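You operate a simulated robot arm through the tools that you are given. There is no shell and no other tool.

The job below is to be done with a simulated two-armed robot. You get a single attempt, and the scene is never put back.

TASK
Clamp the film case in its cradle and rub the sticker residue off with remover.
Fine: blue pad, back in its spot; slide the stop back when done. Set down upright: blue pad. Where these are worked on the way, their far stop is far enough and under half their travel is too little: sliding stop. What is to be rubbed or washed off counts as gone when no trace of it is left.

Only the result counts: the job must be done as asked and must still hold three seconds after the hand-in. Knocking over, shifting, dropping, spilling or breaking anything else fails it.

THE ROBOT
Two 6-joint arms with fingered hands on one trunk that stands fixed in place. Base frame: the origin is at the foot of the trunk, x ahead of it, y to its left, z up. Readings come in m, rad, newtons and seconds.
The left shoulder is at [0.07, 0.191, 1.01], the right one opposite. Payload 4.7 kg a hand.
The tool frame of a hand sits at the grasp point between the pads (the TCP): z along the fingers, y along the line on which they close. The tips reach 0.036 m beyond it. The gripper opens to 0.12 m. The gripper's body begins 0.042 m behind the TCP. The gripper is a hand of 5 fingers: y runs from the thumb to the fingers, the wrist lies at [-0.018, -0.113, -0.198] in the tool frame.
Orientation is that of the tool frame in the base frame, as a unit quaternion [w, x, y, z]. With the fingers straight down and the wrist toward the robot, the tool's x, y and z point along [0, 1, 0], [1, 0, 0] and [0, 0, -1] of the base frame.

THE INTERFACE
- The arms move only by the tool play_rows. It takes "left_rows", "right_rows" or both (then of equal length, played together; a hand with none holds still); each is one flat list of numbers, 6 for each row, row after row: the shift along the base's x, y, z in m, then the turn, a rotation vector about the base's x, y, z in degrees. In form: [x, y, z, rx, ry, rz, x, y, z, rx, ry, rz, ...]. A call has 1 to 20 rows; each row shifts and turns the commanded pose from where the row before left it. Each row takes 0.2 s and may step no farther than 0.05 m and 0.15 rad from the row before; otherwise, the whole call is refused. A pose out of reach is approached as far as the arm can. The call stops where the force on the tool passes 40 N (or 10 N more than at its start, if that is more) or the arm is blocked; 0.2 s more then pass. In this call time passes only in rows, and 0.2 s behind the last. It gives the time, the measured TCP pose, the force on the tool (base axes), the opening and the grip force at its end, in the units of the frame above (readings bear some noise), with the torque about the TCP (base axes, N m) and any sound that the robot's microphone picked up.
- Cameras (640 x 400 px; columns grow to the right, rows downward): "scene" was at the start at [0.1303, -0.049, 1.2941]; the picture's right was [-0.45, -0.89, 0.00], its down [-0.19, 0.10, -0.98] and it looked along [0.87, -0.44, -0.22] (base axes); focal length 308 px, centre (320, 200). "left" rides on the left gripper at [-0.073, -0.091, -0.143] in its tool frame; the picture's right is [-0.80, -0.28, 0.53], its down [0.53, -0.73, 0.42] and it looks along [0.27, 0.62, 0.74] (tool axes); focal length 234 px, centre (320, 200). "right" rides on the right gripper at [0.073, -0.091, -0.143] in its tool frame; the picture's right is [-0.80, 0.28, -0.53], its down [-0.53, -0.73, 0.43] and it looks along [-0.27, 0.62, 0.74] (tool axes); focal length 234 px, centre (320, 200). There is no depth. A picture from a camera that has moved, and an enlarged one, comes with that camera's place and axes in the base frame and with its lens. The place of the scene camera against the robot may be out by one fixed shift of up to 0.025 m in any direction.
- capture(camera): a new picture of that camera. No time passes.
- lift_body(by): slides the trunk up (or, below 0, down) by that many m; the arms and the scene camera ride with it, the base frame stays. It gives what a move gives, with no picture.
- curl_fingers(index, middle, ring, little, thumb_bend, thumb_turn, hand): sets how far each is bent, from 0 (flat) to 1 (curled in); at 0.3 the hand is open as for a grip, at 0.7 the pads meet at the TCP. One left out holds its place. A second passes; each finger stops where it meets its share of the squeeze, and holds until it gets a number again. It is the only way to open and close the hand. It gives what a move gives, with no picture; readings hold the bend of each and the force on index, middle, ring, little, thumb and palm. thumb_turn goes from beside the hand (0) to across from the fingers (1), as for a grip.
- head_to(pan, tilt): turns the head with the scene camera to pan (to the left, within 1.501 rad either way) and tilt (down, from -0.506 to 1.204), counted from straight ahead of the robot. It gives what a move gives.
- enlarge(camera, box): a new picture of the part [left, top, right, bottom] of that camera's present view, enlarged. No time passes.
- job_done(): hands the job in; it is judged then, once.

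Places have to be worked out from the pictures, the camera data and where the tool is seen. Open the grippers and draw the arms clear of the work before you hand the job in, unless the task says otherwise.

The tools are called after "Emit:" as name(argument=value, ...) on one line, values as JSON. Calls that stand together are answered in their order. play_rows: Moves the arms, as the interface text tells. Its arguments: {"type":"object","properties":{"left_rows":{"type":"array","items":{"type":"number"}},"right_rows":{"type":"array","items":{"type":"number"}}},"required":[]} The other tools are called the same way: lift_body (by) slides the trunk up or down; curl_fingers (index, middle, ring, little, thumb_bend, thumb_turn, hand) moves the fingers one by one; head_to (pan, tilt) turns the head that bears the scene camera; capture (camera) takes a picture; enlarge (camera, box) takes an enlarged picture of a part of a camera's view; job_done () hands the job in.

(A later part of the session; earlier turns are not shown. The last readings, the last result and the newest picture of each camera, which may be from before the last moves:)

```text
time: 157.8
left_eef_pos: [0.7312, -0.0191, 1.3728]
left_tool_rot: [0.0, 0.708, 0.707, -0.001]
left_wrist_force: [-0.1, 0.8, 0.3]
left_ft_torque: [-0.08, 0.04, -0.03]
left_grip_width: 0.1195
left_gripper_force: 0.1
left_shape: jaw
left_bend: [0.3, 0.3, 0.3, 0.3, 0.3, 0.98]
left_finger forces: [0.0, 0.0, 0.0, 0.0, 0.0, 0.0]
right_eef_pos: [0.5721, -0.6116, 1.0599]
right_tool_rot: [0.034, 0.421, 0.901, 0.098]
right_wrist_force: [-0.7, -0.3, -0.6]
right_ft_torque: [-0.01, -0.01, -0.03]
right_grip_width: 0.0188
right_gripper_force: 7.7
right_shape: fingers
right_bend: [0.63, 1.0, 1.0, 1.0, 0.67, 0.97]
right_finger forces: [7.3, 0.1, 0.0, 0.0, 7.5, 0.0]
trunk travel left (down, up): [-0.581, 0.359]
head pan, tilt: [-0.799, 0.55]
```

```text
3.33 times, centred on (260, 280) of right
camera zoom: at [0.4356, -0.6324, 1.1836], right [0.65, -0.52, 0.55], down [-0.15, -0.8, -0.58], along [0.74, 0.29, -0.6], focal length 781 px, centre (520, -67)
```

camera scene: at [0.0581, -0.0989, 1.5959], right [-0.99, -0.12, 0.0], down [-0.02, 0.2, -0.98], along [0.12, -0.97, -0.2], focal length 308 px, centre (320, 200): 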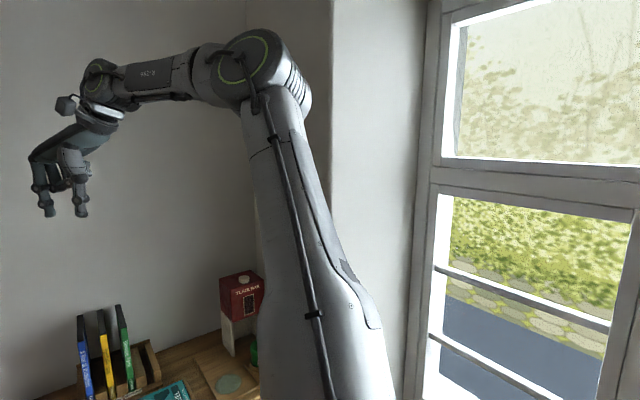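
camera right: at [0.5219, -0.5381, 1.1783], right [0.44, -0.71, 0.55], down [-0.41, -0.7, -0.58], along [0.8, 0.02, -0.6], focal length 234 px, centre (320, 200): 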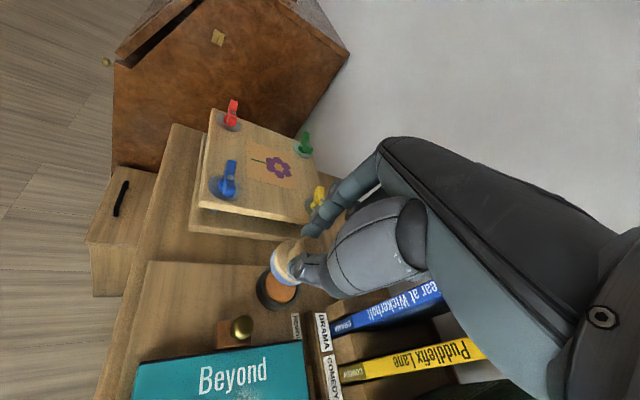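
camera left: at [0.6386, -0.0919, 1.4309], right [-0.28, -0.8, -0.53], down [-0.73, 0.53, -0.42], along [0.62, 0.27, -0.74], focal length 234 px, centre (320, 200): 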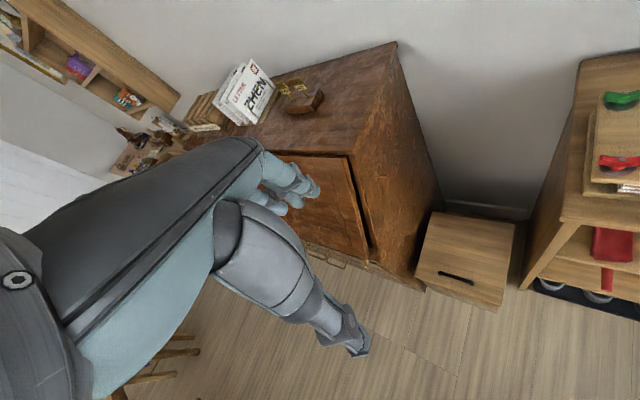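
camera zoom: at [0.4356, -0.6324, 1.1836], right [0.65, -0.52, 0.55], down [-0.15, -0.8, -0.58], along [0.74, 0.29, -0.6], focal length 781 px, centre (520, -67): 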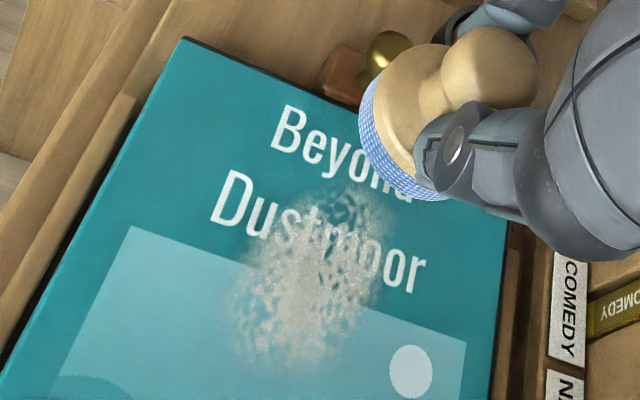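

It has faded by perhaps a third. I go on: shift to the forward line while lifted, lower, press a bit harder, and make more strokes.

Emit:
play_rows(right_rows=[-0.0057, 0.0057, 0, 0, 0, 0, -0.0057, 0.0057, 0, 0, 0, 0])

Emit:
lift_body(by=-0.06)

Emit:
play_rows(right_rows=[0, 0, -0.0015, 0, 0, 0, -0.0085, -0.0085, 0, 0, 0, 0, -0.0085, -0.0085, 0, 0, 0, 0, -0.0085, -0.0085, 0, 0, 0, 0, -0.0085, -0.0085, 0, 0, 0, 0, 0.0085, 0.0085, 0, 0, 0, 0, 0.0085, 0.0085, 0, 0, 0, 0, 0.0085, 0.0085, 0, 0, 0, 0, 0.0085, 0.0085, 0, 0, 0, 0, -0.0085, -0.0085, 0, 0, 0, 0, -0.0085, -0.0085, 0, 0, 0, 0, -0.0085, -0.0085, 0, 0, 0, 0, -0.0085, -0.0085, 0, 0, 0, 0, 0.0085, 0.0085, 0, 0, 0, 0, 0.0085, 0.0085, 0, 0, 0, 0, 0.0085, 0.0085, 0, 0, 0, 0, 0.0085, 0.0085, 0, 0, 0, 0])

Emit:
enlarge(camera="right", box=[180, 200, 360, 330])

```text
time: 158.4
left_eef_pos: [0.7295, -0.02, 1.3725]
left_tool_rot: [0.0, 0.708, 0.707, 0.0]
left_wrist_force: [-0.3, -0.5, 0.6]
left_ft_torque: [0.03, -0.02, 0.04]
left_grip_width: 0.1194
left_gripper_force: 0.1
left_shape: jaw
left_bend: [0.3, 0.3, 0.3, 0.3, 0.3, 0.98]
left_finger forces: [0.0, 0.1, 0.0, 0.1, 0.0, 0.0]
right_eef_pos: [0.5577, -0.5985, 1.0578]
right_tool_rot: [0.033, 0.421, 0.901, 0.099]
right_wrist_force: [0.1, -0.6, -0.7]
right_ft_torque: [0.01, 0.01, -0.02]
right_grip_width: 0.0186
right_gripper_force: 7.2
right_shape: fingers
right_bend: [0.63, 1.0, 1.0, 1.0, 0.67, 0.97]
right_finger forces: [7.3, 0.0, 0.0, 0.0, 7.6, 0.1]
trunk travel left (down, up): [-0.581, 0.359]
head pan, tilt: [-0.799, 0.55]
```

```text
time: 159.4
left_eef_pos: [0.73, -0.02, 1.3122]
left_tool_rot: [0.0, 0.707, 0.707, 0.0]
left_wrist_force: [-0.6, 0.0, 0.5]
left_ft_torque: [-0.02, 0.03, -0.01]
left_grip_width: 0.1195
left_gripper_force: 0.1
left_shape: jaw
left_bend: [0.3, 0.3, 0.3, 0.3, 0.3, 0.98]
left_finger forces: [0.1, 0.0, 0.0, 0.0, 0.0, 0.0]
right_eef_pos: [0.5582, -0.5976, 0.9995]
right_tool_rot: [0.034, 0.421, 0.901, 0.099]
right_wrist_force: [-0.2, -0.9, 4.0]
right_ft_torque: [0.02, 0.02, -0.01]
right_grip_width: 0.0188
right_gripper_force: 8.1
right_shape: fingers
right_bend: [0.62, 1.0, 1.0, 1.0, 0.67, 0.98]
right_finger forces: [8.2, 0.0, 0.0, 0.1, 8.5, 0.0]
trunk travel left (down, up): [-0.521, 0.419]
head pan, tilt: [-0.799, 0.55]
```

```text
time: 163.0
left_eef_pos: [0.7297, -0.0192, 1.3119]
left_tool_rot: [0.001, 0.707, 0.707, -0.001]
left_wrist_force: [-0.4, -0.2, -0.2]
left_ft_torque: [-0.03, 0.01, 0.01]
left_grip_width: 0.1198
left_gripper_force: 0.0
left_shape: jaw
left_bend: [0.3, 0.3, 0.3, 0.3, 0.3, 0.98]
left_finger forces: [0.0, 0.1, 0.0, 0.0, 0.1, 0.0]
right_eef_pos: [0.5571, -0.5974, 0.998]
right_tool_rot: [0.036, 0.421, 0.901, 0.098]
right_wrist_force: [-2.8, -2.9, 13.2]
right_ft_torque: [-0.22, 0.33, 0.03]
right_grip_width: 0.0195
right_gripper_force: 13.6
right_shape: fingers
right_bend: [0.62, 1.0, 1.0, 1.0, 0.68, 0.98]
right_finger forces: [7.9, 0.0, 0.1, 0.1, 19.8, 0.1]
trunk travel left (down, up): [-0.521, 0.419]
head pan, tilt: [-0.799, 0.55]
```

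```text
3.08 times, centred on (270, 265) of right
camera zoom: at [0.4221, -0.619, 1.1213], right [0.65, -0.52, 0.56], down [-0.15, -0.8, -0.58], along [0.74, 0.29, -0.6], focal length 720 px, centre (474, 0)
```

zoom: 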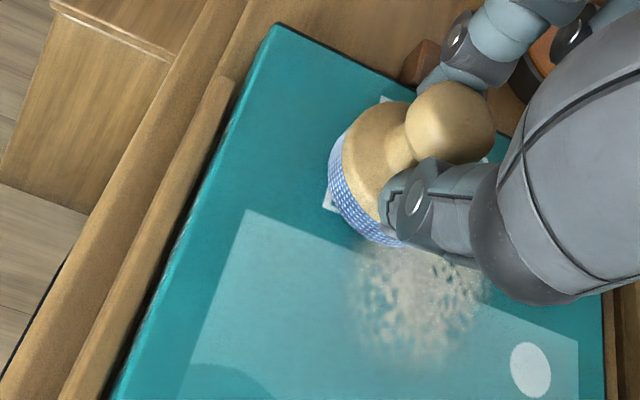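

Fading goes on, grip steady. I make three faster round trips on this line, then check.

Emit:
play_rows(right_rows=[-0.0115, -0.0115, 0, 0, 0, 0, -0.0115, -0.0115, 0, 0, 0, 0, -0.0115, -0.0115, 0, 0, 0, 0, 0.0115, 0.0115, 0, 0, 0, 0, 0.0115, 0.0115, 0, 0, 0, 0, 0.0115, 0.0115, 0, 0, 0, 0, -0.0115, -0.0115, 0, 0, 0, 0, -0.0115, -0.0115, 0, 0, 0, 0, -0.0115, -0.0115, 0, 0, 0, 0, 0.0115, 0.0115, 0, 0, 0, 0, 0.0115, 0.0115, 0, 0, 0, 0, 0.0115, 0.0115, 0, 0, 0, 0, -0.0115, -0.0115, 0, 0, 0, 0, -0.0115, -0.0115, 0, 0, 0, 0, -0.0115, -0.0115, 0, 0, 0, 0, 0.0115, 0.0115, 0, 0, 0, 0, 0.0115, 0.0115, 0, 0, 0, 0, 0.0115, 0.0115, 0, 0, 0, 0])

Emit:
enlarge(camera="right", box=[180, 200, 360, 330])

```text
time: 166.8
left_eef_pos: [0.7294, -0.0197, 1.3127]
left_tool_rot: [0.0, 0.708, 0.707, 0.0]
left_wrist_force: [0.7, 0.9, -0.8]
left_ft_torque: [-0.03, -0.02, -0.01]
left_grip_width: 0.1198
left_gripper_force: 0.2
left_shape: jaw
left_bend: [0.3, 0.3, 0.3, 0.3, 0.3, 0.98]
left_finger forces: [0.0, 0.1, 0.0, 0.0, 0.0, 0.0]
right_eef_pos: [0.5579, -0.5971, 0.9984]
right_tool_rot: [0.034, 0.421, 0.901, 0.099]
right_wrist_force: [-1.0, -1.0, 5.4]
right_ft_torque: [-0.08, 0.2, 0.01]
right_grip_width: 0.0184
right_gripper_force: 10.6
right_shape: fingers
right_bend: [0.63, 1.0, 1.0, 1.0, 0.68, 0.97]
right_finger forces: [7.5, 0.0, 0.0, 0.0, 13.0, 0.0]
trunk travel left (down, up): [-0.521, 0.419]
head pan, tilt: [-0.799, 0.55]
```

```text
3.08 times, centred on (270, 265) of right
camera zoom: at [0.4232, -0.6188, 1.1219], right [0.65, -0.52, 0.55], down [-0.15, -0.8, -0.58], along [0.74, 0.29, -0.6], focal length 720 px, centre (474, 0)
```

zoom: 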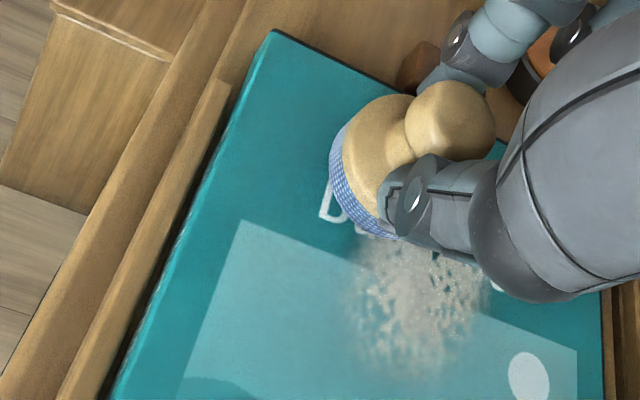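

Little changed in this round, so the pad may have run dry. I lift and compare the residue before dipping again.

Emit:
lift_body(by=0.06)

Emit:
enlarge(camera="scene", box=[310, 150, 410, 220])

Emit:
enlarge(camera="right", box=[180, 220, 340, 340])

```text
time: 167.8
left_eef_pos: [0.7303, -0.0208, 1.3712]
left_tool_rot: [0.0, 0.707, 0.707, 0.0]
left_wrist_force: [0.5, 0.1, 0.0]
left_ft_torque: [0.01, 0.0, -0.01]
left_grip_width: 0.1197
left_gripper_force: 0.0
left_shape: jaw
left_bend: [0.3, 0.3, 0.3, 0.3, 0.3, 0.98]
left_finger forces: [0.0, 0.0, 0.0, 0.1, 0.0, 0.0]
right_eef_pos: [0.5595, -0.5964, 1.0581]
right_tool_rot: [0.034, 0.421, 0.901, 0.099]
right_wrist_force: [0.2, 0.2, 0.4]
right_ft_torque: [-0.03, -0.01, 0.0]
right_grip_width: 0.018
right_gripper_force: 7.2
right_shape: fingers
right_bend: [0.63, 1.0, 1.0, 1.0, 0.68, 0.97]
right_finger forces: [7.0, 0.0, 0.1, 0.1, 8.0, 0.1]
trunk travel left (down, up): [-0.581, 0.359]
head pan, tilt: [-0.799, 0.55]
```

```text
5.71 times, centred on (360, 185) of scene
camera zoom: at [0.1101, -0.0713, 1.3575], right [-0.72, -0.7, 0.0], down [-0.36, 0.37, -0.85], along [0.59, -0.61, -0.52], focal length 1762 px, centre (91, 286)
```

zoom: 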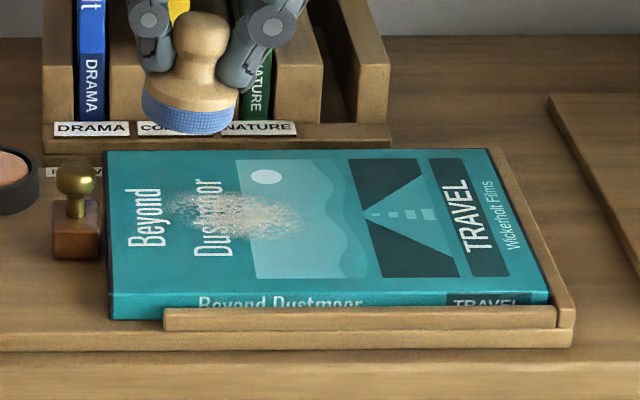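

```text
3.33 times, centred on (260, 280) of right
camera zoom: at [0.4241, -0.6196, 1.1811], right [0.65, -0.52, 0.55], down [-0.15, -0.8, -0.58], along [0.74, 0.29, -0.6], focal length 781 px, centre (520, -67)
```

zoom: 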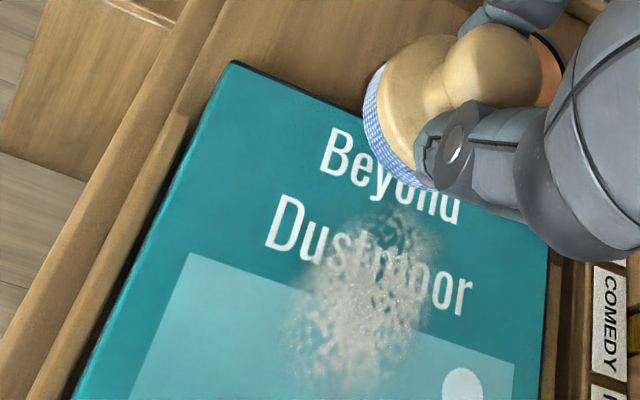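

Fading has stalled, so I go back to the dish for more remover, turning back to yaw 20° on the way.

Emit:
play_rows(right_rows=[0.02, 0.006, 0, 0, 0, -4, 0.02, 0.006, 0, 0, 0, -4, 0.02, 0.006, 0, 0, 0, -4, 0.02, 0.006, 0, 0, 0, -4, 0.02, 0.005, 0, 0, 0, -4])

Emit:
enlarge(camera="right", box=[230, 190, 370, 310])

Emit:
enlarge(camera="scene", box=[270, 90, 370, 180])

```text
time: 169.0
left_eef_pos: [0.7307, -0.0204, 1.3721]
left_tool_rot: [-0.001, 0.707, 0.707, -0.001]
left_wrist_force: [-0.2, -0.6, -0.1]
left_ft_torque: [0.01, 0.03, 0.0]
left_grip_width: 0.1198
left_gripper_force: 0.1
left_shape: jaw
left_bend: [0.3, 0.3, 0.3, 0.3, 0.3, 0.98]
left_finger forces: [0.0, 0.1, 0.1, 0.0, 0.0, 0.0]
right_eef_pos: [0.6584, -0.5684, 1.0569]
right_tool_rot: [0.05, 0.571, 0.814, 0.091]
right_wrist_force: [1.2, -0.6, -0.5]
right_ft_torque: [-0.01, 0.03, -0.02]
right_grip_width: 0.0183
right_gripper_force: 8.0
right_shape: fingers
right_bend: [0.63, 1.0, 1.0, 1.0, 0.68, 0.97]
right_finger forces: [7.1, 0.1, 0.0, 0.1, 8.0, 0.1]
trunk travel left (down, up): [-0.581, 0.359]
head pan, tilt: [-0.799, 0.55]
```

```text
3.33 times, centred on (300, 250) of right
camera zoom: at [0.5242, -0.5422, 1.1813], right [0.43, -0.71, 0.55], down [-0.41, -0.7, -0.58], along [0.8, 0.02, -0.6], focal length 781 px, centre (387, 33)
```

zoom: 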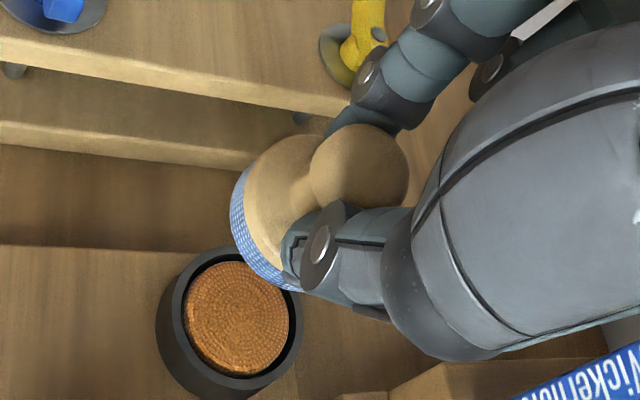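

```text
4.44 times, centred on (320, 135) of scene
camera zoom: at [0.1107, -0.0706, 1.3575], right [-0.72, -0.7, 0.0], down [-0.36, 0.37, -0.85], along [0.59, -0.61, -0.52], focal length 1370 px, centre (320, 489)
```

zoom: 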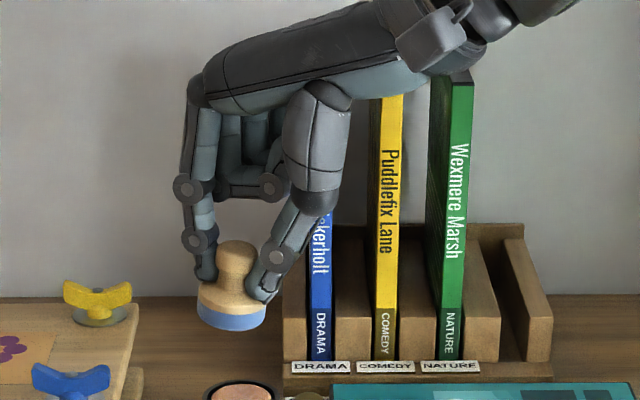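

By the knob's projection the pad was about 1.7 cm off the dish's centre in the first dip. I creep 7–8 mm further over the dish at this height, watching for any touch, then dip longer.

Emit:
play_rows(right_rows=[0.002, -0.003, 0, 0, 0, 0])

Emit:
play_rows(right_rows=[0.0015, -0.003, 0, 0, 0, 0])

Emit:
lift_body(by=-0.04)

Emit:
enlarge(camera="right", box=[230, 190, 370, 310])

Emit:
enlarge(camera="scene", box=[280, 80, 360, 160])

```text
time: 169.4
left_eef_pos: [0.7302, -0.0203, 1.3709]
left_tool_rot: [0.001, 0.707, 0.707, -0.001]
left_wrist_force: [0.3, -0.2, -0.6]
left_ft_torque: [0.02, 0.01, -0.01]
left_grip_width: 0.1197
left_gripper_force: 0.0
left_shape: jaw
left_bend: [0.3, 0.3, 0.3, 0.3, 0.3, 0.98]
left_finger forces: [0.0, 0.0, 0.0, 0.0, 0.1, 0.0]
right_eef_pos: [0.662, -0.5703, 1.0573]
right_tool_rot: [0.05, 0.572, 0.814, 0.091]
right_wrist_force: [-0.3, -0.5, -0.4]
right_ft_torque: [0.0, 0.04, 0.0]
right_grip_width: 0.0182
right_gripper_force: 7.6
right_shape: fingers
right_bend: [0.63, 1.0, 1.0, 1.0, 0.68, 0.97]
right_finger forces: [7.0, 0.1, 0.1, 0.1, 8.0, 0.1]
trunk travel left (down, up): [-0.581, 0.359]
head pan, tilt: [-0.799, 0.55]
```

```text
time: 169.8
left_eef_pos: [0.7314, -0.0206, 1.3716]
left_tool_rot: [0.0, 0.707, 0.707, 0.0]
left_wrist_force: [0.3, 0.4, 0.0]
left_ft_torque: [-0.01, 0.0, 0.02]
left_grip_width: 0.1194
left_gripper_force: 0.0
left_shape: jaw
left_bend: [0.3, 0.3, 0.3, 0.3, 0.3, 0.98]
left_finger forces: [0.1, 0.0, 0.0, 0.0, 0.0, 0.0]
right_eef_pos: [0.6625, -0.5757, 1.0571]
right_tool_rot: [0.05, 0.572, 0.814, 0.092]
right_wrist_force: [0.0, 0.3, -0.6]
right_ft_torque: [0.0, 0.02, -0.01]
right_grip_width: 0.0179
right_gripper_force: 7.3
right_shape: fingers
right_bend: [0.63, 1.0, 1.0, 1.0, 0.68, 0.97]
right_finger forces: [7.0, 0.0, 0.1, 0.1, 8.1, 0.0]
trunk travel left (down, up): [-0.581, 0.359]
head pan, tilt: [-0.799, 0.55]
```

```text
time: 170.6
left_eef_pos: [0.7309, -0.0194, 1.3317]
left_tool_rot: [-0.001, 0.707, 0.707, 0.0]
left_wrist_force: [-0.1, 0.4, 0.0]
left_ft_torque: [0.04, 0.02, -0.01]
left_grip_width: 0.1195
left_gripper_force: 0.0
left_shape: jaw
left_bend: [0.3, 0.3, 0.3, 0.3, 0.3, 0.98]
left_finger forces: [0.0, 0.0, 0.0, 0.0, 0.1, 0.1]
right_eef_pos: [0.6606, -0.5749, 1.0175]
right_tool_rot: [0.051, 0.571, 0.814, 0.092]
right_wrist_force: [-0.4, 0.5, 0.7]
right_ft_torque: [-0.03, 0.01, 0.01]
right_grip_width: 0.018
right_gripper_force: 8.0
right_shape: fingers
right_bend: [0.63, 1.0, 1.0, 1.0, 0.68, 0.97]
right_finger forces: [7.0, 0.1, 0.0, 0.1, 8.1, 0.0]
trunk travel left (down, up): [-0.541, 0.399]
head pan, tilt: [-0.799, 0.55]
```

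```text
3.33 times, centred on (300, 250) of right
camera zoom: at [0.5261, -0.5489, 1.1411], right [0.43, -0.71, 0.55], down [-0.41, -0.7, -0.58], along [0.8, 0.02, -0.6], focal length 781 px, centre (387, 33)
```

zoom: 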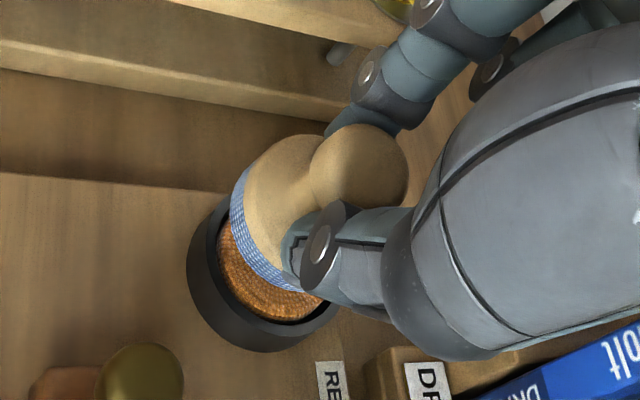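

```text
5.00 times, centred on (320, 120) of scene
camera zoom: at [0.1093, -0.0709, 1.3177], right [-0.72, -0.7, 0.0], down [-0.36, 0.37, -0.85], along [0.59, -0.61, -0.52], focal length 1542 px, centre (320, 600)
```

zoom: 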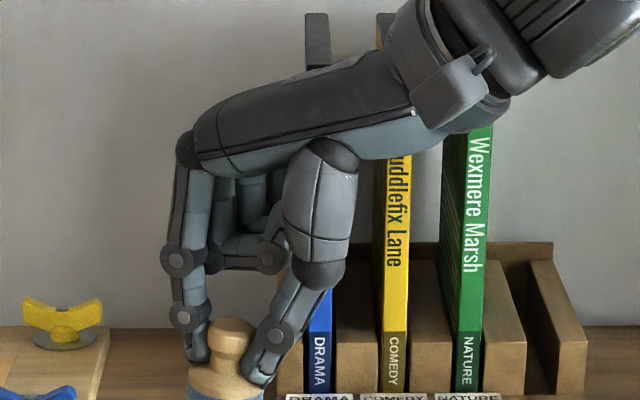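

Nothing touched and the pad will come down nearly centred on the sponge. I lower and press, holding it there for a second or so.

Emit:
play_rows(right_rows=[0, 0, -0.006, 0, 0, 0, 0, 0, -0.006, 0, 0, 0, 0, 0, -0.004, 0, 0, 0, 0, 0, -0.002, 0, 0, 0])

Emit:
play_rows(right_rows=[0, 0, -0.0015, 0, 0, 0, 0, 0, 0, 0, 0, 0, 0, 0, 0, 0, 0, 0, 0, 0, 0, 0, 0, 0, 0, 0, 0, 0, 0, 0])

Emit:
enlarge(camera="right", box=[230, 190, 370, 310])

```text
time: 171.6
left_eef_pos: [0.7306, -0.0206, 1.3318]
left_tool_rot: [0.0, 0.707, 0.707, 0.0]
left_wrist_force: [-0.7, 0.3, -0.6]
left_ft_torque: [0.03, -0.01, -0.02]
left_grip_width: 0.1197
left_gripper_force: 0.1
left_shape: jaw
left_bend: [0.3, 0.3, 0.3, 0.3, 0.3, 0.98]
left_finger forces: [0.1, 0.0, 0.0, 0.1, 0.0, 0.1]
right_eef_pos: [0.661, -0.5749, 0.9996]
right_tool_rot: [0.051, 0.571, 0.814, 0.092]
right_wrist_force: [-0.2, -0.3, 0.9]
right_ft_torque: [-0.02, 0.02, -0.01]
right_grip_width: 0.0178
right_gripper_force: 7.9
right_shape: fingers
right_bend: [0.63, 1.0, 1.0, 1.0, 0.68, 0.97]
right_finger forces: [7.3, 0.0, 0.0, 0.0, 8.7, 0.0]
trunk travel left (down, up): [-0.541, 0.399]
head pan, tilt: [-0.799, 0.55]
```

```text
time: 172.8
left_eef_pos: [0.7296, -0.0195, 1.3321]
left_tool_rot: [-0.001, 0.707, 0.707, 0.0]
left_wrist_force: [0.5, -0.1, 0.3]
left_ft_torque: [-0.01, -0.01, 0.0]
left_grip_width: 0.1196
left_gripper_force: 0.0
left_shape: jaw
left_bend: [0.3, 0.3, 0.3, 0.3, 0.3, 0.98]
left_finger forces: [0.0, 0.1, 0.0, 0.0, 0.1, 0.0]
right_eef_pos: [0.6624, -0.5749, 0.9982]
right_tool_rot: [0.052, 0.571, 0.814, 0.091]
right_wrist_force: [-0.4, -0.8, 7.7]
right_ft_torque: [0.01, 0.12, 0.01]
right_grip_width: 0.018
right_gripper_force: 10.9
right_shape: fingers
right_bend: [0.63, 1.0, 1.0, 1.0, 0.68, 0.97]
right_finger forces: [8.9, 0.0, 0.1, 0.0, 12.5, 0.1]
trunk travel left (down, up): [-0.541, 0.399]
head pan, tilt: [-0.799, 0.55]
```

```text
3.33 times, centred on (300, 250) of right
camera zoom: at [0.5265, -0.5486, 1.1218], right [0.43, -0.71, 0.55], down [-0.41, -0.7, -0.58], along [0.8, 0.02, -0.6], focal length 781 px, centre (387, 33)
```

zoom: 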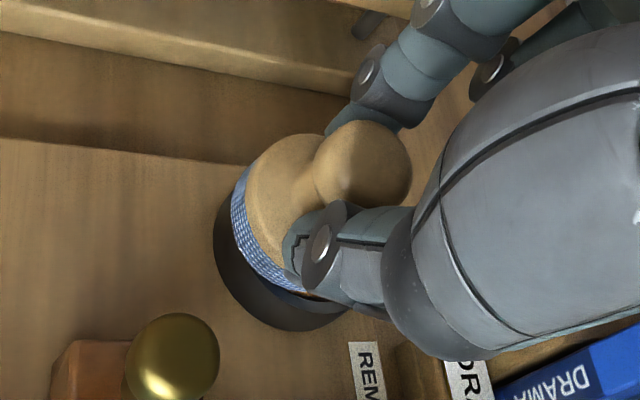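

Good contact over most of the sponge at 8 N. I lift and return over the residue with yaw 40°.

Emit:
play_rows(right_rows=[0, 0, 0.004, 0, 0, 0])

Emit:
lift_body(by=0.05)

Emit:
play_rows(right_rows=[-0.019, -0.006, 0, 0, 0, 4, -0.019, -0.006, 0, 0, 0, 4, -0.019, -0.006, 0, 0, 0, 4, -0.019, -0.006, 0, 0, 0, 4, -0.018, -0.006, 0, 0, 0, 4])

Emit:
lift_body(by=-0.045)

Emit:
enlarge(camera="right", box=[180, 190, 360, 330])

```text
time: 173.2
left_eef_pos: [0.7307, -0.0208, 1.3307]
left_tool_rot: [0.0, 0.707, 0.707, -0.001]
left_wrist_force: [0.5, -0.1, -0.5]
left_ft_torque: [0.03, 0.01, 0.01]
left_grip_width: 0.1197
left_gripper_force: 0.1
left_shape: jaw
left_bend: [0.3, 0.3, 0.3, 0.3, 0.3, 0.98]
left_finger forces: [0.0, 0.0, 0.0, 0.0, 0.1, 0.0]
right_eef_pos: [0.6604, -0.5735, 0.9999]
right_tool_rot: [0.05, 0.57, 0.815, 0.091]
right_wrist_force: [-1.2, -0.1, -0.5]
right_ft_torque: [0.01, 0.01, 0.0]
right_grip_width: 0.018
right_gripper_force: 7.7
right_shape: fingers
right_bend: [0.63, 1.0, 1.0, 1.0, 0.68, 0.97]
right_finger forces: [7.0, 0.1, 0.1, 0.0, 8.1, 0.0]
trunk travel left (down, up): [-0.541, 0.399]
head pan, tilt: [-0.799, 0.55]
```

```text
time: 174.1
left_eef_pos: [0.7316, -0.0199, 1.3813]
left_tool_rot: [0.0, 0.707, 0.707, 0.001]
left_wrist_force: [-0.2, 0.0, -0.2]
left_ft_torque: [0.01, -0.01, -0.02]
left_grip_width: 0.1196
left_gripper_force: 0.1
left_shape: jaw
left_bend: [0.3, 0.3, 0.3, 0.3, 0.3, 0.98]
left_finger forces: [0.0, 0.0, 0.0, 0.1, 0.0, 0.0]
right_eef_pos: [0.6621, -0.5751, 1.0508]
right_tool_rot: [0.05, 0.571, 0.815, 0.091]
right_wrist_force: [-0.3, -0.7, 0.1]
right_ft_torque: [0.02, 0.01, 0.01]
right_grip_width: 0.018
right_gripper_force: 7.9
right_shape: fingers
right_bend: [0.63, 1.0, 1.0, 1.0, 0.68, 0.97]
right_finger forces: [7.0, 0.0, 0.0, 0.1, 8.1, 0.0]
trunk travel left (down, up): [-0.591, 0.349]
head pan, tilt: [-0.799, 0.55]
```

```text
time: 175.3
left_eef_pos: [0.7302, -0.0221, 1.3819]
left_tool_rot: [0.0, 0.707, 0.707, 0.0]
left_wrist_force: [-0.6, -0.2, 0.4]
left_ft_torque: [0.0, 0.01, 0.0]
left_grip_width: 0.1196
left_gripper_force: 0.1
left_shape: jaw
left_bend: [0.3, 0.3, 0.3, 0.3, 0.3, 0.98]
left_finger forces: [0.0, 0.1, 0.0, 0.1, 0.0, 0.0]
right_eef_pos: [0.5691, -0.6039, 1.0508]
right_tool_rot: [0.034, 0.42, 0.901, 0.099]
right_wrist_force: [0.3, 0.1, 0.5]
right_ft_torque: [0.02, -0.02, 0.01]
right_grip_width: 0.018
right_gripper_force: 8.2
right_shape: fingers
right_bend: [0.63, 1.0, 1.0, 1.0, 0.68, 0.97]
right_finger forces: [7.1, 0.1, 0.0, 0.0, 8.2, 0.0]
trunk travel left (down, up): [-0.591, 0.349]
head pan, tilt: [-0.799, 0.55]
```

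```text
time: 176.2
left_eef_pos: [0.7301, -0.0193, 1.3375]
left_tool_rot: [-0.001, 0.707, 0.707, 0.0]
left_wrist_force: [-0.6, -0.9, 0.0]
left_ft_torque: [0.03, -0.03, -0.02]
left_grip_width: 0.1196
left_gripper_force: 0.0
left_shape: jaw
left_bend: [0.3, 0.3, 0.3, 0.3, 0.3, 0.98]
left_finger forces: [0.0, 0.0, 0.0, 0.0, 0.0, 0.0]
right_eef_pos: [0.5682, -0.6045, 1.0061]
right_tool_rot: [0.034, 0.422, 0.901, 0.098]
right_wrist_force: [-0.1, 0.0, -0.2]
right_ft_torque: [-0.01, -0.01, 0.0]
right_grip_width: 0.0179
right_gripper_force: 8.1
right_shape: fingers
right_bend: [0.63, 1.0, 1.0, 1.0, 0.68, 0.97]
right_finger forces: [7.1, 0.1, 0.0, 0.0, 8.1, 0.1]
trunk travel left (down, up): [-0.546, 0.394]
head pan, tilt: [-0.799, 0.55]
```

```text
2.86 times, centred on (270, 260) of right
camera zoom: at [0.433, -0.6265, 1.1299], right [0.65, -0.52, 0.55], down [-0.15, -0.8, -0.58], along [0.74, 0.29, -0.6], focal length 669 px, centre (463, 29)
```

zoom: 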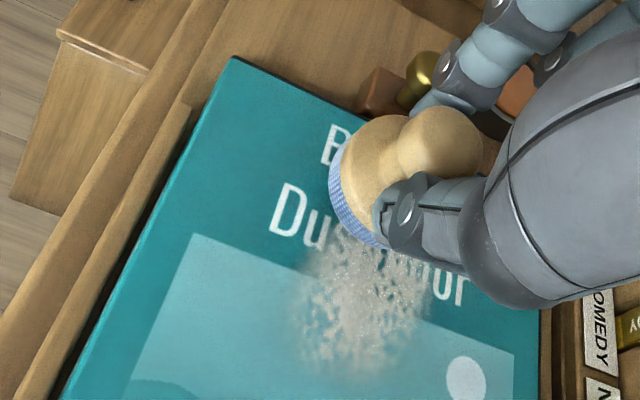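

Positioned at the residue's left end on its middle line. I lower to about 6 N and stroke three round trips.

Emit:
play_rows(right_rows=[0, 0, -0.004, 0, 0, 0, 0, 0, -0.003, 0, 0, 0, 0, 0, -0.001, 0, 0, 0, -0.0115, -0.0115, 0, 0, 0, 0, -0.0115, -0.0115, 0, 0, 0, 0, -0.0115, -0.0115, 0, 0, 0, 0, 0.0115, 0.0115, 0, 0, 0, 0, 0.0115, 0.0115, 0, 0, 0, 0, 0.0115, 0.0115, 0, 0, 0, 0, -0.0115, -0.0115, 0, 0, 0, 0, -0.0115, -0.0115, 0, 0, 0, 0, -0.0115, -0.0115, 0, 0, 0, 0, 0.0115, 0.0115, 0, 0, 0, 0, 0.0115, 0.0115, 0, 0, 0, 0, 0.0115, 0.0115, 0, 0, 0, 0])

Emit:
enlarge(camera="right", box=[180, 190, 360, 330])

```text
time: 179.4
left_eef_pos: [0.7302, -0.0184, 1.3373]
left_tool_rot: [0.001, 0.707, 0.707, -0.001]
left_wrist_force: [-0.7, 0.4, -0.2]
left_ft_torque: [0.01, 0.0, 0.01]
left_grip_width: 0.1196
left_gripper_force: 0.0
left_shape: jaw
left_bend: [0.3, 0.3, 0.3, 0.3, 0.3, 0.98]
left_finger forces: [0.0, 0.1, 0.0, 0.1, 0.0, 0.0]
right_eef_pos: [0.5692, -0.6038, 0.9977]
right_tool_rot: [0.035, 0.422, 0.901, 0.098]
right_wrist_force: [-1.1, -0.5, 7.2]
right_ft_torque: [-0.06, 0.13, 0.03]
right_grip_width: 0.0183
right_gripper_force: 10.6
right_shape: fingers
right_bend: [0.62, 1.0, 1.0, 1.0, 0.68, 0.97]
right_finger forces: [8.3, 0.0, 0.0, 0.1, 13.5, 0.0]
trunk travel left (down, up): [-0.546, 0.394]
head pan, tilt: [-0.799, 0.55]
```

```text
2.86 times, centred on (270, 260) of right
camera zoom: at [0.4338, -0.626, 1.1214], right [0.65, -0.52, 0.55], down [-0.15, -0.8, -0.58], along [0.74, 0.29, -0.6], focal length 669 px, centre (463, 29)
```

zoom: 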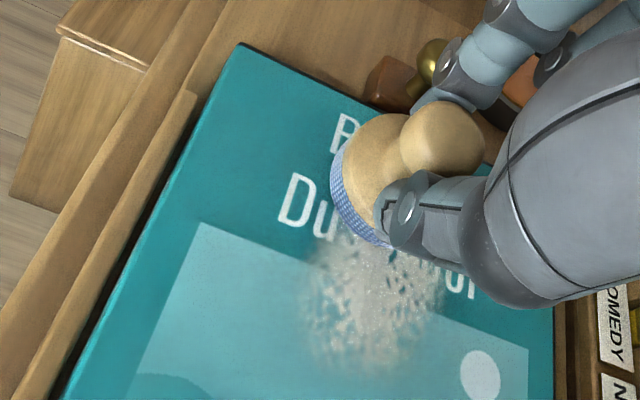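

I lift and zoom strongly into the residue to judge the progress properly.

Emit:
lift_body(by=0.06)

Emit:
enlarge(camera="scene", box=[325, 165, 385, 205])

Emit:
enlarge(camera="right", box=[220, 250, 320, 330])

```text
time: 180.4
left_eef_pos: [0.731, -0.0202, 1.3973]
left_tool_rot: [0.0, 0.707, 0.707, 0.0]
left_wrist_force: [-0.5, -0.3, -0.2]
left_ft_torque: [0.01, 0.02, 0.02]
left_grip_width: 0.1196
left_gripper_force: 0.0
left_shape: jaw
left_bend: [0.3, 0.3, 0.3, 0.3, 0.3, 0.98]
left_finger forces: [0.0, 0.0, 0.1, 0.0, 0.0, 0.0]
right_eef_pos: [0.5693, -0.6038, 1.0568]
right_tool_rot: [0.034, 0.421, 0.901, 0.098]
right_wrist_force: [0.0, -0.1, -0.7]
right_ft_torque: [0.01, 0.0, 0.03]
right_grip_width: 0.0183
right_gripper_force: 8.5
right_shape: fingers
right_bend: [0.63, 1.0, 1.0, 1.0, 0.68, 0.97]
right_finger forces: [7.3, 0.0, 0.0, 0.0, 8.4, 0.1]
trunk travel left (down, up): [-0.606, 0.334]
head pan, tilt: [-0.799, 0.55]
```

```text
10.00 times, centred on (355, 185) of scene
camera zoom: at [0.1102, -0.0714, 1.3825], right [-0.72, -0.7, 0.0], down [-0.36, 0.37, -0.85], along [0.59, -0.61, -0.52], focal length 3083 px, centre (-30, 350)
```

zoom: 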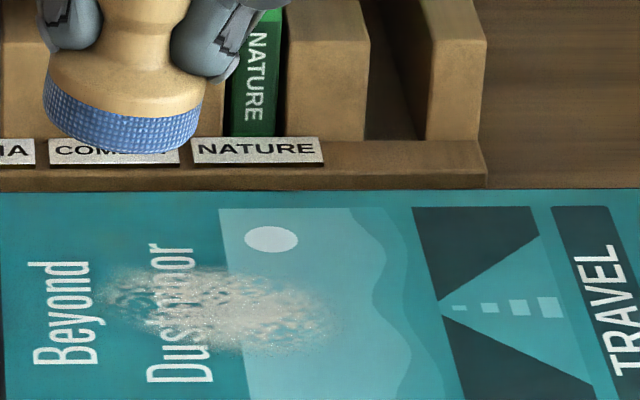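

```text
5.00 times, centred on (270, 290) of right
camera zoom: at [0.4345, -0.627, 1.1802], right [0.65, -0.52, 0.55], down [-0.15, -0.8, -0.58], along [0.74, 0.29, -0.6], focal length 1171 px, centre (570, -250)
```

zoom: 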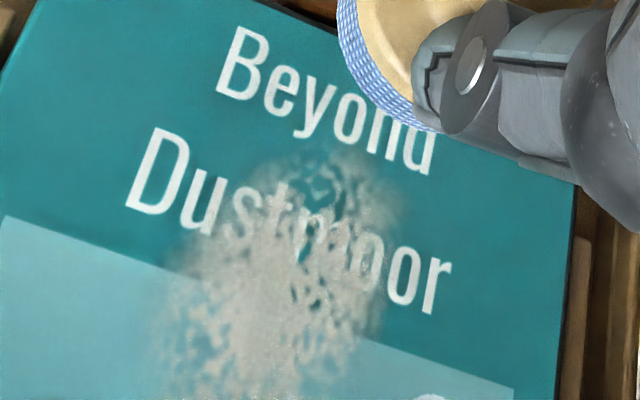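

Compared with the start, letters under the residue show through more, so it works slowly. I continue with longer series of strokes, now slightly further back on the line.

Emit:
play_rows(right_rows=[0.0055, -0.0055, 0, 0, 0, 0])

Emit:
lift_body(by=-0.06)

Emit:
play_rows(right_rows=[-0.0115, -0.0115, 0, 0, 0, 0, -0.0115, -0.0115, 0, 0, 0, 0, -0.0115, -0.0115, 0, 0, 0, 0, 0.0115, 0.0115, 0, 0, 0, 0, 0.0115, 0.0115, 0, 0, 0, 0, 0.0115, 0.0115, 0, 0, 0, 0, -0.0115, -0.0115, 0, 0, 0, 0, -0.0115, -0.0115, 0, 0, 0, 0, -0.0115, -0.0115, 0, 0, 0, 0, 0.0115, 0.0115, 0, 0, 0, 0, 0.0115, 0.0115, 0, 0, 0, 0, 0.0115, 0.0115, 0, 0, 0, 0, -0.0115, -0.0115, 0, 0, 0, 0, -0.0115, -0.0115, 0, 0, 0, 0, -0.0115, -0.0115, 0, 0, 0, 0, 0.0115, 0.0115, 0, 0, 0, 0, 0.0115, 0.0115, 0, 0, 0, 0, 0.0115, 0.0115, 0, 0, 0, 0])

Emit:
play_rows(right_rows=[-0.0115, -0.0115, 0, 0, 0, 0, -0.0115, -0.0115, 0, 0, 0, 0, -0.0115, -0.0115, 0, 0, 0, 0, 0.0115, 0.0115, 0, 0, 0, 0, 0.0115, 0.0115, 0, 0, 0, 0, 0.0115, 0.0115, 0, 0, 0, 0, -0.0115, -0.0115, 0, 0, 0, 0, -0.0115, -0.0115, 0, 0, 0, 0, -0.0115, -0.0115, 0, 0, 0, 0, 0.0115, 0.0115, 0, 0, 0, 0, 0.0115, 0.0115, 0, 0, 0, 0, 0.0115, 0.0115, 0, 0, 0, 0, -0.0115, -0.0115, 0, 0, 0, 0, -0.0115, -0.0115, 0, 0, 0, 0, -0.0115, -0.0115, 0, 0, 0, 0, 0.0115, 0.0115, 0, 0, 0, 0, 0.0115, 0.0115, 0, 0, 0, 0, 0.0115, 0.0115, 0, 0, 0, 0])

Emit:
lift_body(by=0.06)

Emit:
enlarge(camera="scene", box=[325, 165, 385, 205])

Emit:
enlarge(camera="right", box=[220, 250, 320, 330])

```text
time: 180.8
left_eef_pos: [0.7311, -0.0208, 1.3949]
left_tool_rot: [-0.001, 0.707, 0.707, 0.0]
left_wrist_force: [-0.7, 0.3, -0.2]
left_ft_torque: [0.03, 0.02, 0.02]
left_grip_width: 0.1197
left_gripper_force: 0.0
left_shape: jaw
left_bend: [0.3, 0.3, 0.3, 0.3, 0.3, 0.98]
left_finger forces: [0.0, 0.0, 0.0, 0.1, 0.0, 0.0]
right_eef_pos: [0.5756, -0.6096, 1.0556]
right_tool_rot: [0.033, 0.42, 0.902, 0.097]
right_wrist_force: [0.4, 0.5, -1.0]
right_ft_torque: [0.0, 0.01, 0.0]
right_grip_width: 0.0181
right_gripper_force: 8.0
right_shape: fingers
right_bend: [0.63, 1.0, 1.0, 1.0, 0.68, 0.97]
right_finger forces: [7.2, 0.0, 0.0, 0.0, 8.5, 0.0]
trunk travel left (down, up): [-0.606, 0.334]
head pan, tilt: [-0.799, 0.55]
```

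```text
time: 181.8
left_eef_pos: [0.7297, -0.0197, 1.3386]
left_tool_rot: [0.0, 0.707, 0.707, 0.0]
left_wrist_force: [0.2, -0.2, -0.7]
left_ft_torque: [0.01, -0.02, 0.0]
left_grip_width: 0.1197
left_gripper_force: 0.0
left_shape: jaw
left_bend: [0.3, 0.3, 0.3, 0.3, 0.3, 0.98]
left_finger forces: [0.0, 0.1, 0.1, 0.0, 0.0, 0.0]
right_eef_pos: [0.5751, -0.609, 0.9969]
right_tool_rot: [0.034, 0.421, 0.901, 0.099]
right_wrist_force: [0.8, -0.7, 8.7]
right_ft_torque: [-0.02, 0.05, -0.04]
right_grip_width: 0.0182
right_gripper_force: 11.6
right_shape: fingers
right_bend: [0.62, 1.0, 1.0, 1.0, 0.69, 0.98]
right_finger forces: [9.3, 0.1, 0.0, 0.1, 13.6, 0.1]
trunk travel left (down, up): [-0.546, 0.394]
head pan, tilt: [-0.799, 0.55]
```

```text
time: 185.6
left_eef_pos: [0.7284, -0.0195, 1.3369]
left_tool_rot: [0.0, 0.707, 0.708, -0.001]
left_wrist_force: [0.3, 0.1, -0.6]
left_ft_torque: [0.0, 0.02, -0.02]
left_grip_width: 0.1197
left_gripper_force: 0.1
left_shape: jaw
left_bend: [0.3, 0.3, 0.3, 0.3, 0.3, 0.98]
left_finger forces: [0.0, 0.0, 0.0, 0.1, 0.1, 0.0]
right_eef_pos: [0.5755, -0.6083, 0.9972]
right_tool_rot: [0.035, 0.421, 0.901, 0.099]
right_wrist_force: [-2.7, -2.3, 9.4]
right_ft_torque: [-0.11, 0.26, 0.06]
right_grip_width: 0.0181
right_gripper_force: 12.7
right_shape: fingers
right_bend: [0.62, 1.0, 1.0, 1.0, 0.69, 0.97]
right_finger forces: [7.8, 0.1, 0.1, 0.0, 17.2, 0.0]
trunk travel left (down, up): [-0.546, 0.394]
head pan, tilt: [-0.799, 0.55]
```

```text
time: 189.4
left_eef_pos: [0.73, -0.0189, 1.3375]
left_tool_rot: [-0.001, 0.707, 0.708, 0.0]
left_wrist_force: [-0.1, 0.5, 0.3]
left_ft_torque: [0.0, 0.05, 0.01]
left_grip_width: 0.1193
left_gripper_force: 0.0
left_shape: jaw
left_bend: [0.3, 0.3, 0.3, 0.3, 0.3, 0.98]
left_finger forces: [0.0, 0.1, 0.0, 0.0, 0.0, 0.1]
right_eef_pos: [0.5761, -0.6098, 0.9975]
right_tool_rot: [0.034, 0.42, 0.901, 0.098]
right_wrist_force: [-2.0, -0.6, 5.2]
right_ft_torque: [-0.08, 0.16, -0.01]
right_grip_width: 0.0181
right_gripper_force: 10.2
right_shape: fingers
right_bend: [0.62, 1.0, 1.0, 1.0, 0.68, 0.97]
right_finger forces: [7.4, 0.1, 0.0, 0.0, 12.8, 0.1]
trunk travel left (down, up): [-0.546, 0.394]
head pan, tilt: [-0.799, 0.55]
```

```text
time: 190.4
left_eef_pos: [0.7306, -0.0202, 1.3967]
left_tool_rot: [0.0, 0.707, 0.707, 0.001]
left_wrist_force: [-0.2, -1.1, -0.2]
left_ft_torque: [-0.04, 0.0, 0.01]
left_grip_width: 0.1192
left_gripper_force: 0.1
left_shape: jaw
left_bend: [0.3, 0.3, 0.3, 0.3, 0.3, 0.98]
left_finger forces: [0.0, 0.0, 0.0, 0.0, 0.0, 0.1]
right_eef_pos: [0.5752, -0.6109, 1.0582]
right_tool_rot: [0.033, 0.42, 0.902, 0.098]
right_wrist_force: [0.1, 0.2, -0.6]
right_ft_torque: [-0.01, -0.01, -0.01]
right_grip_width: 0.0179
right_gripper_force: 7.7
right_shape: fingers
right_bend: [0.63, 1.0, 1.0, 1.0, 0.68, 0.97]
right_finger forces: [7.4, 0.0, 0.0, 0.0, 8.0, 0.0]
trunk travel left (down, up): [-0.606, 0.334]
head pan, tilt: [-0.799, 0.55]
```

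```text
10.00 times, centred on (355, 185) of scene
camera zoom: at [0.1102, -0.0713, 1.3825], right [-0.72, -0.7, 0.0], down [-0.36, 0.37, -0.85], along [0.59, -0.61, -0.52], focal length 3083 px, centre (-30, 350)
```

zoom: 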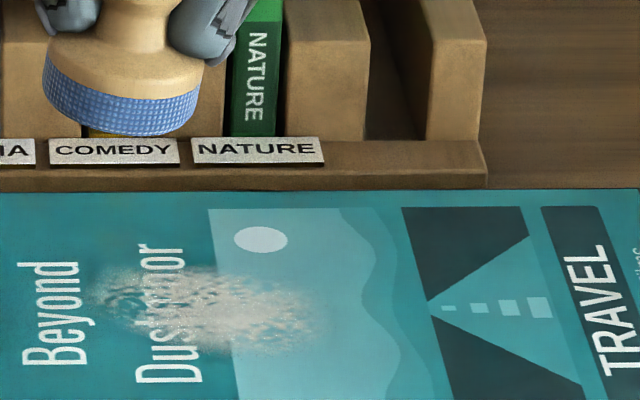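

```text
5.00 times, centred on (270, 290) of right
camera zoom: at [0.4403, -0.6329, 1.1809], right [0.65, -0.52, 0.55], down [-0.15, -0.8, -0.58], along [0.74, 0.29, -0.6], focal length 1171 px, centre (570, -250)
```

zoom: 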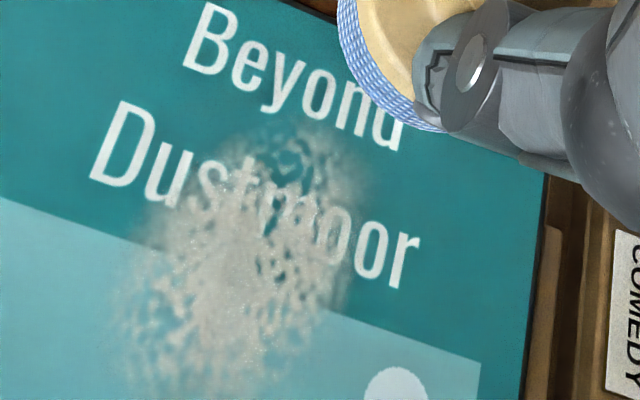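

These strokes changed almost nothing, and the case has been sliding 2–3 mm back and forth, so the clamp isn't tight. I look at the stop's gap.

Emit:
enlarge(camera="scene", box=[290, 155, 350, 205])

Emit:
enlarge(camera="scene", box=[370, 150, 430, 215])

Emit:
enlarge(camera="right", box=[220, 200, 300, 270])

```text
8.00 times, centred on (320, 180) of scene
camera zoom: at [0.1102, -0.0713, 1.3825], right [-0.72, -0.7, 0.0], down [-0.36, 0.37, -0.85], along [0.59, -0.61, -0.52], focal length 2467 px, centre (320, 360)
```

zoom: 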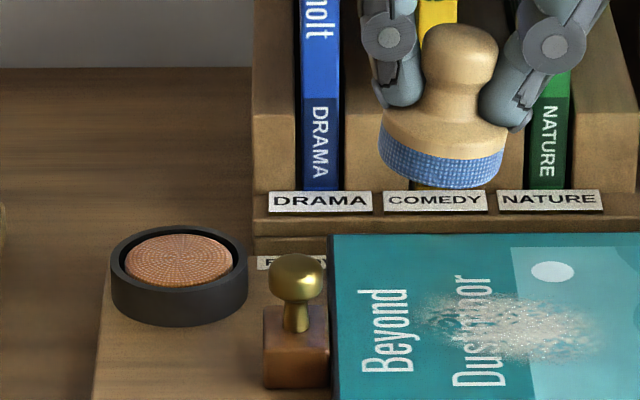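

```text
6.15 times, centred on (400, 182) of scene
camera zoom: at [0.1102, -0.0713, 1.3825], right [-0.72, -0.7, 0.0], down [-0.36, 0.37, -0.85], along [0.59, -0.61, -0.52], focal length 1897 px, centre (-172, 308)
```

zoom: 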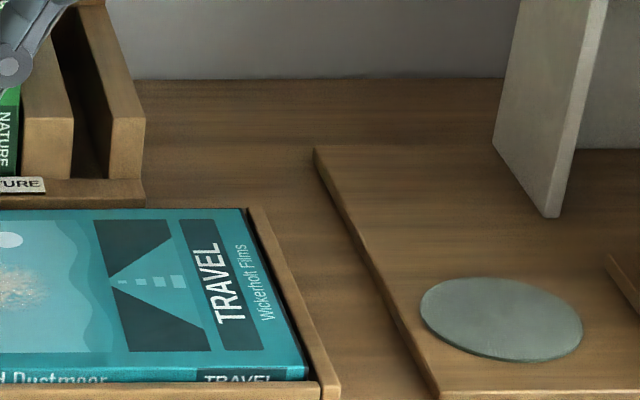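

```text
5.71 times, centred on (260, 235) of right
camera zoom: at [0.4403, -0.6329, 1.1809], right [0.65, -0.52, 0.55], down [-0.15, -0.8, -0.58], along [0.74, 0.29, -0.6], focal length 1338 px, centre (663, 0)
```

zoom: 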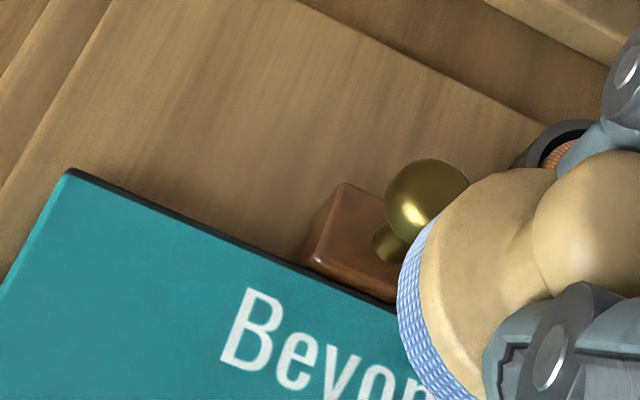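

There's a 2–3 mm slack at the right lip. While holding the pad, I'll use the thumb's back to push the stop's ball further: first move to the stop's left side at height.

Emit:
play_rows(right_rows=[0.012, 0.0132, 0, 0, 0, 0, 0.012, 0.0132, 0, 0, 0, 0, 0.012, 0.0132, 0, 0, 0, 0, 0.012, 0.0132, 0, 0, 0, 0, 0.012, 0.0132, 0, 0, 0, 0])

Emit:
lift_body(by=-0.035)

Emit:
enlarge(camera="scene", box=[270, 110, 350, 180])

Emit:
enlarge(camera="right", box=[220, 190, 360, 310])

```text
time: 191.6
left_eef_pos: [0.7308, -0.02, 1.3962]
left_tool_rot: [-0.001, 0.708, 0.707, -0.001]
left_wrist_force: [0.3, 0.1, -0.2]
left_ft_torque: [0.0, 0.05, 0.0]
left_grip_width: 0.1196
left_gripper_force: 0.1
left_shape: jaw
left_bend: [0.3, 0.3, 0.3, 0.3, 0.3, 0.98]
left_finger forces: [0.1, 0.0, 0.0, 0.0, 0.1, 0.0]
right_eef_pos: [0.6357, -0.5439, 1.0577]
right_tool_rot: [0.034, 0.422, 0.901, 0.098]
right_wrist_force: [0.9, 0.1, -0.2]
right_ft_torque: [-0.02, -0.02, 0.01]
right_grip_width: 0.0179
right_gripper_force: 7.8
right_shape: fingers
right_bend: [0.63, 1.0, 1.0, 1.0, 0.68, 0.97]
right_finger forces: [7.5, 0.0, 0.0, 0.0, 8.0, 0.0]
trunk travel left (down, up): [-0.606, 0.334]
head pan, tilt: [-0.799, 0.55]
```

```text
time: 192.4
left_eef_pos: [0.7298, -0.0205, 1.3632]
left_tool_rot: [0.0, 0.707, 0.708, 0.001]
left_wrist_force: [0.2, 0.0, 0.3]
left_ft_torque: [0.0, -0.03, -0.03]
left_grip_width: 0.1194
left_gripper_force: 0.0
left_shape: jaw
left_bend: [0.3, 0.3, 0.3, 0.3, 0.3, 0.98]
left_finger forces: [0.0, 0.0, 0.0, 0.0, 0.0, 0.0]
right_eef_pos: [0.6351, -0.5439, 1.0232]
right_tool_rot: [0.035, 0.422, 0.901, 0.099]
right_wrist_force: [-0.6, -0.9, -0.7]
right_ft_torque: [-0.01, -0.03, 0.0]
right_grip_width: 0.0177
right_gripper_force: 7.8
right_shape: fingers
right_bend: [0.63, 1.0, 1.0, 1.0, 0.68, 0.97]
right_finger forces: [7.5, 0.0, 0.0, 0.0, 8.0, 0.1]
trunk travel left (down, up): [-0.571, 0.369]
head pan, tilt: [-0.799, 0.55]
```

```text
5.71 times, centred on (310, 145) of scene
camera zoom: at [0.1092, -0.0711, 1.3477], right [-0.72, -0.7, 0.0], down [-0.36, 0.37, -0.85], along [0.59, -0.61, -0.52], focal length 1762 px, centre (377, 514)
```

zoom: 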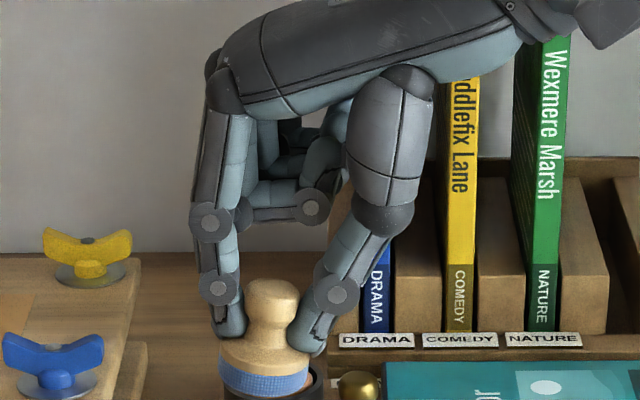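

```text
3.33 times, centred on (290, 250) of right
camera zoom: at [0.4989, -0.5663, 1.1468], right [0.65, -0.52, 0.55], down [-0.15, -0.8, -0.58], along [0.75, 0.29, -0.6], focal length 781 px, centre (420, 33)
```

zoom: 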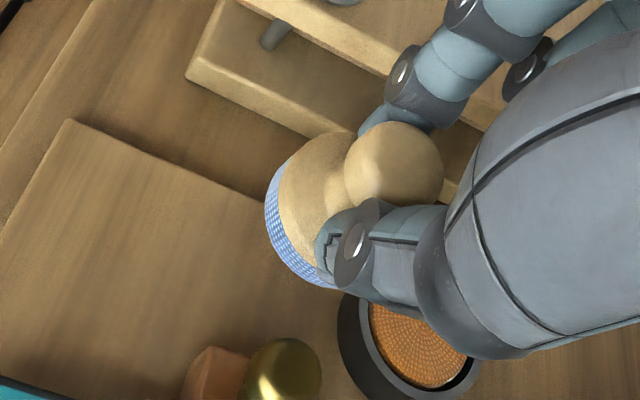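

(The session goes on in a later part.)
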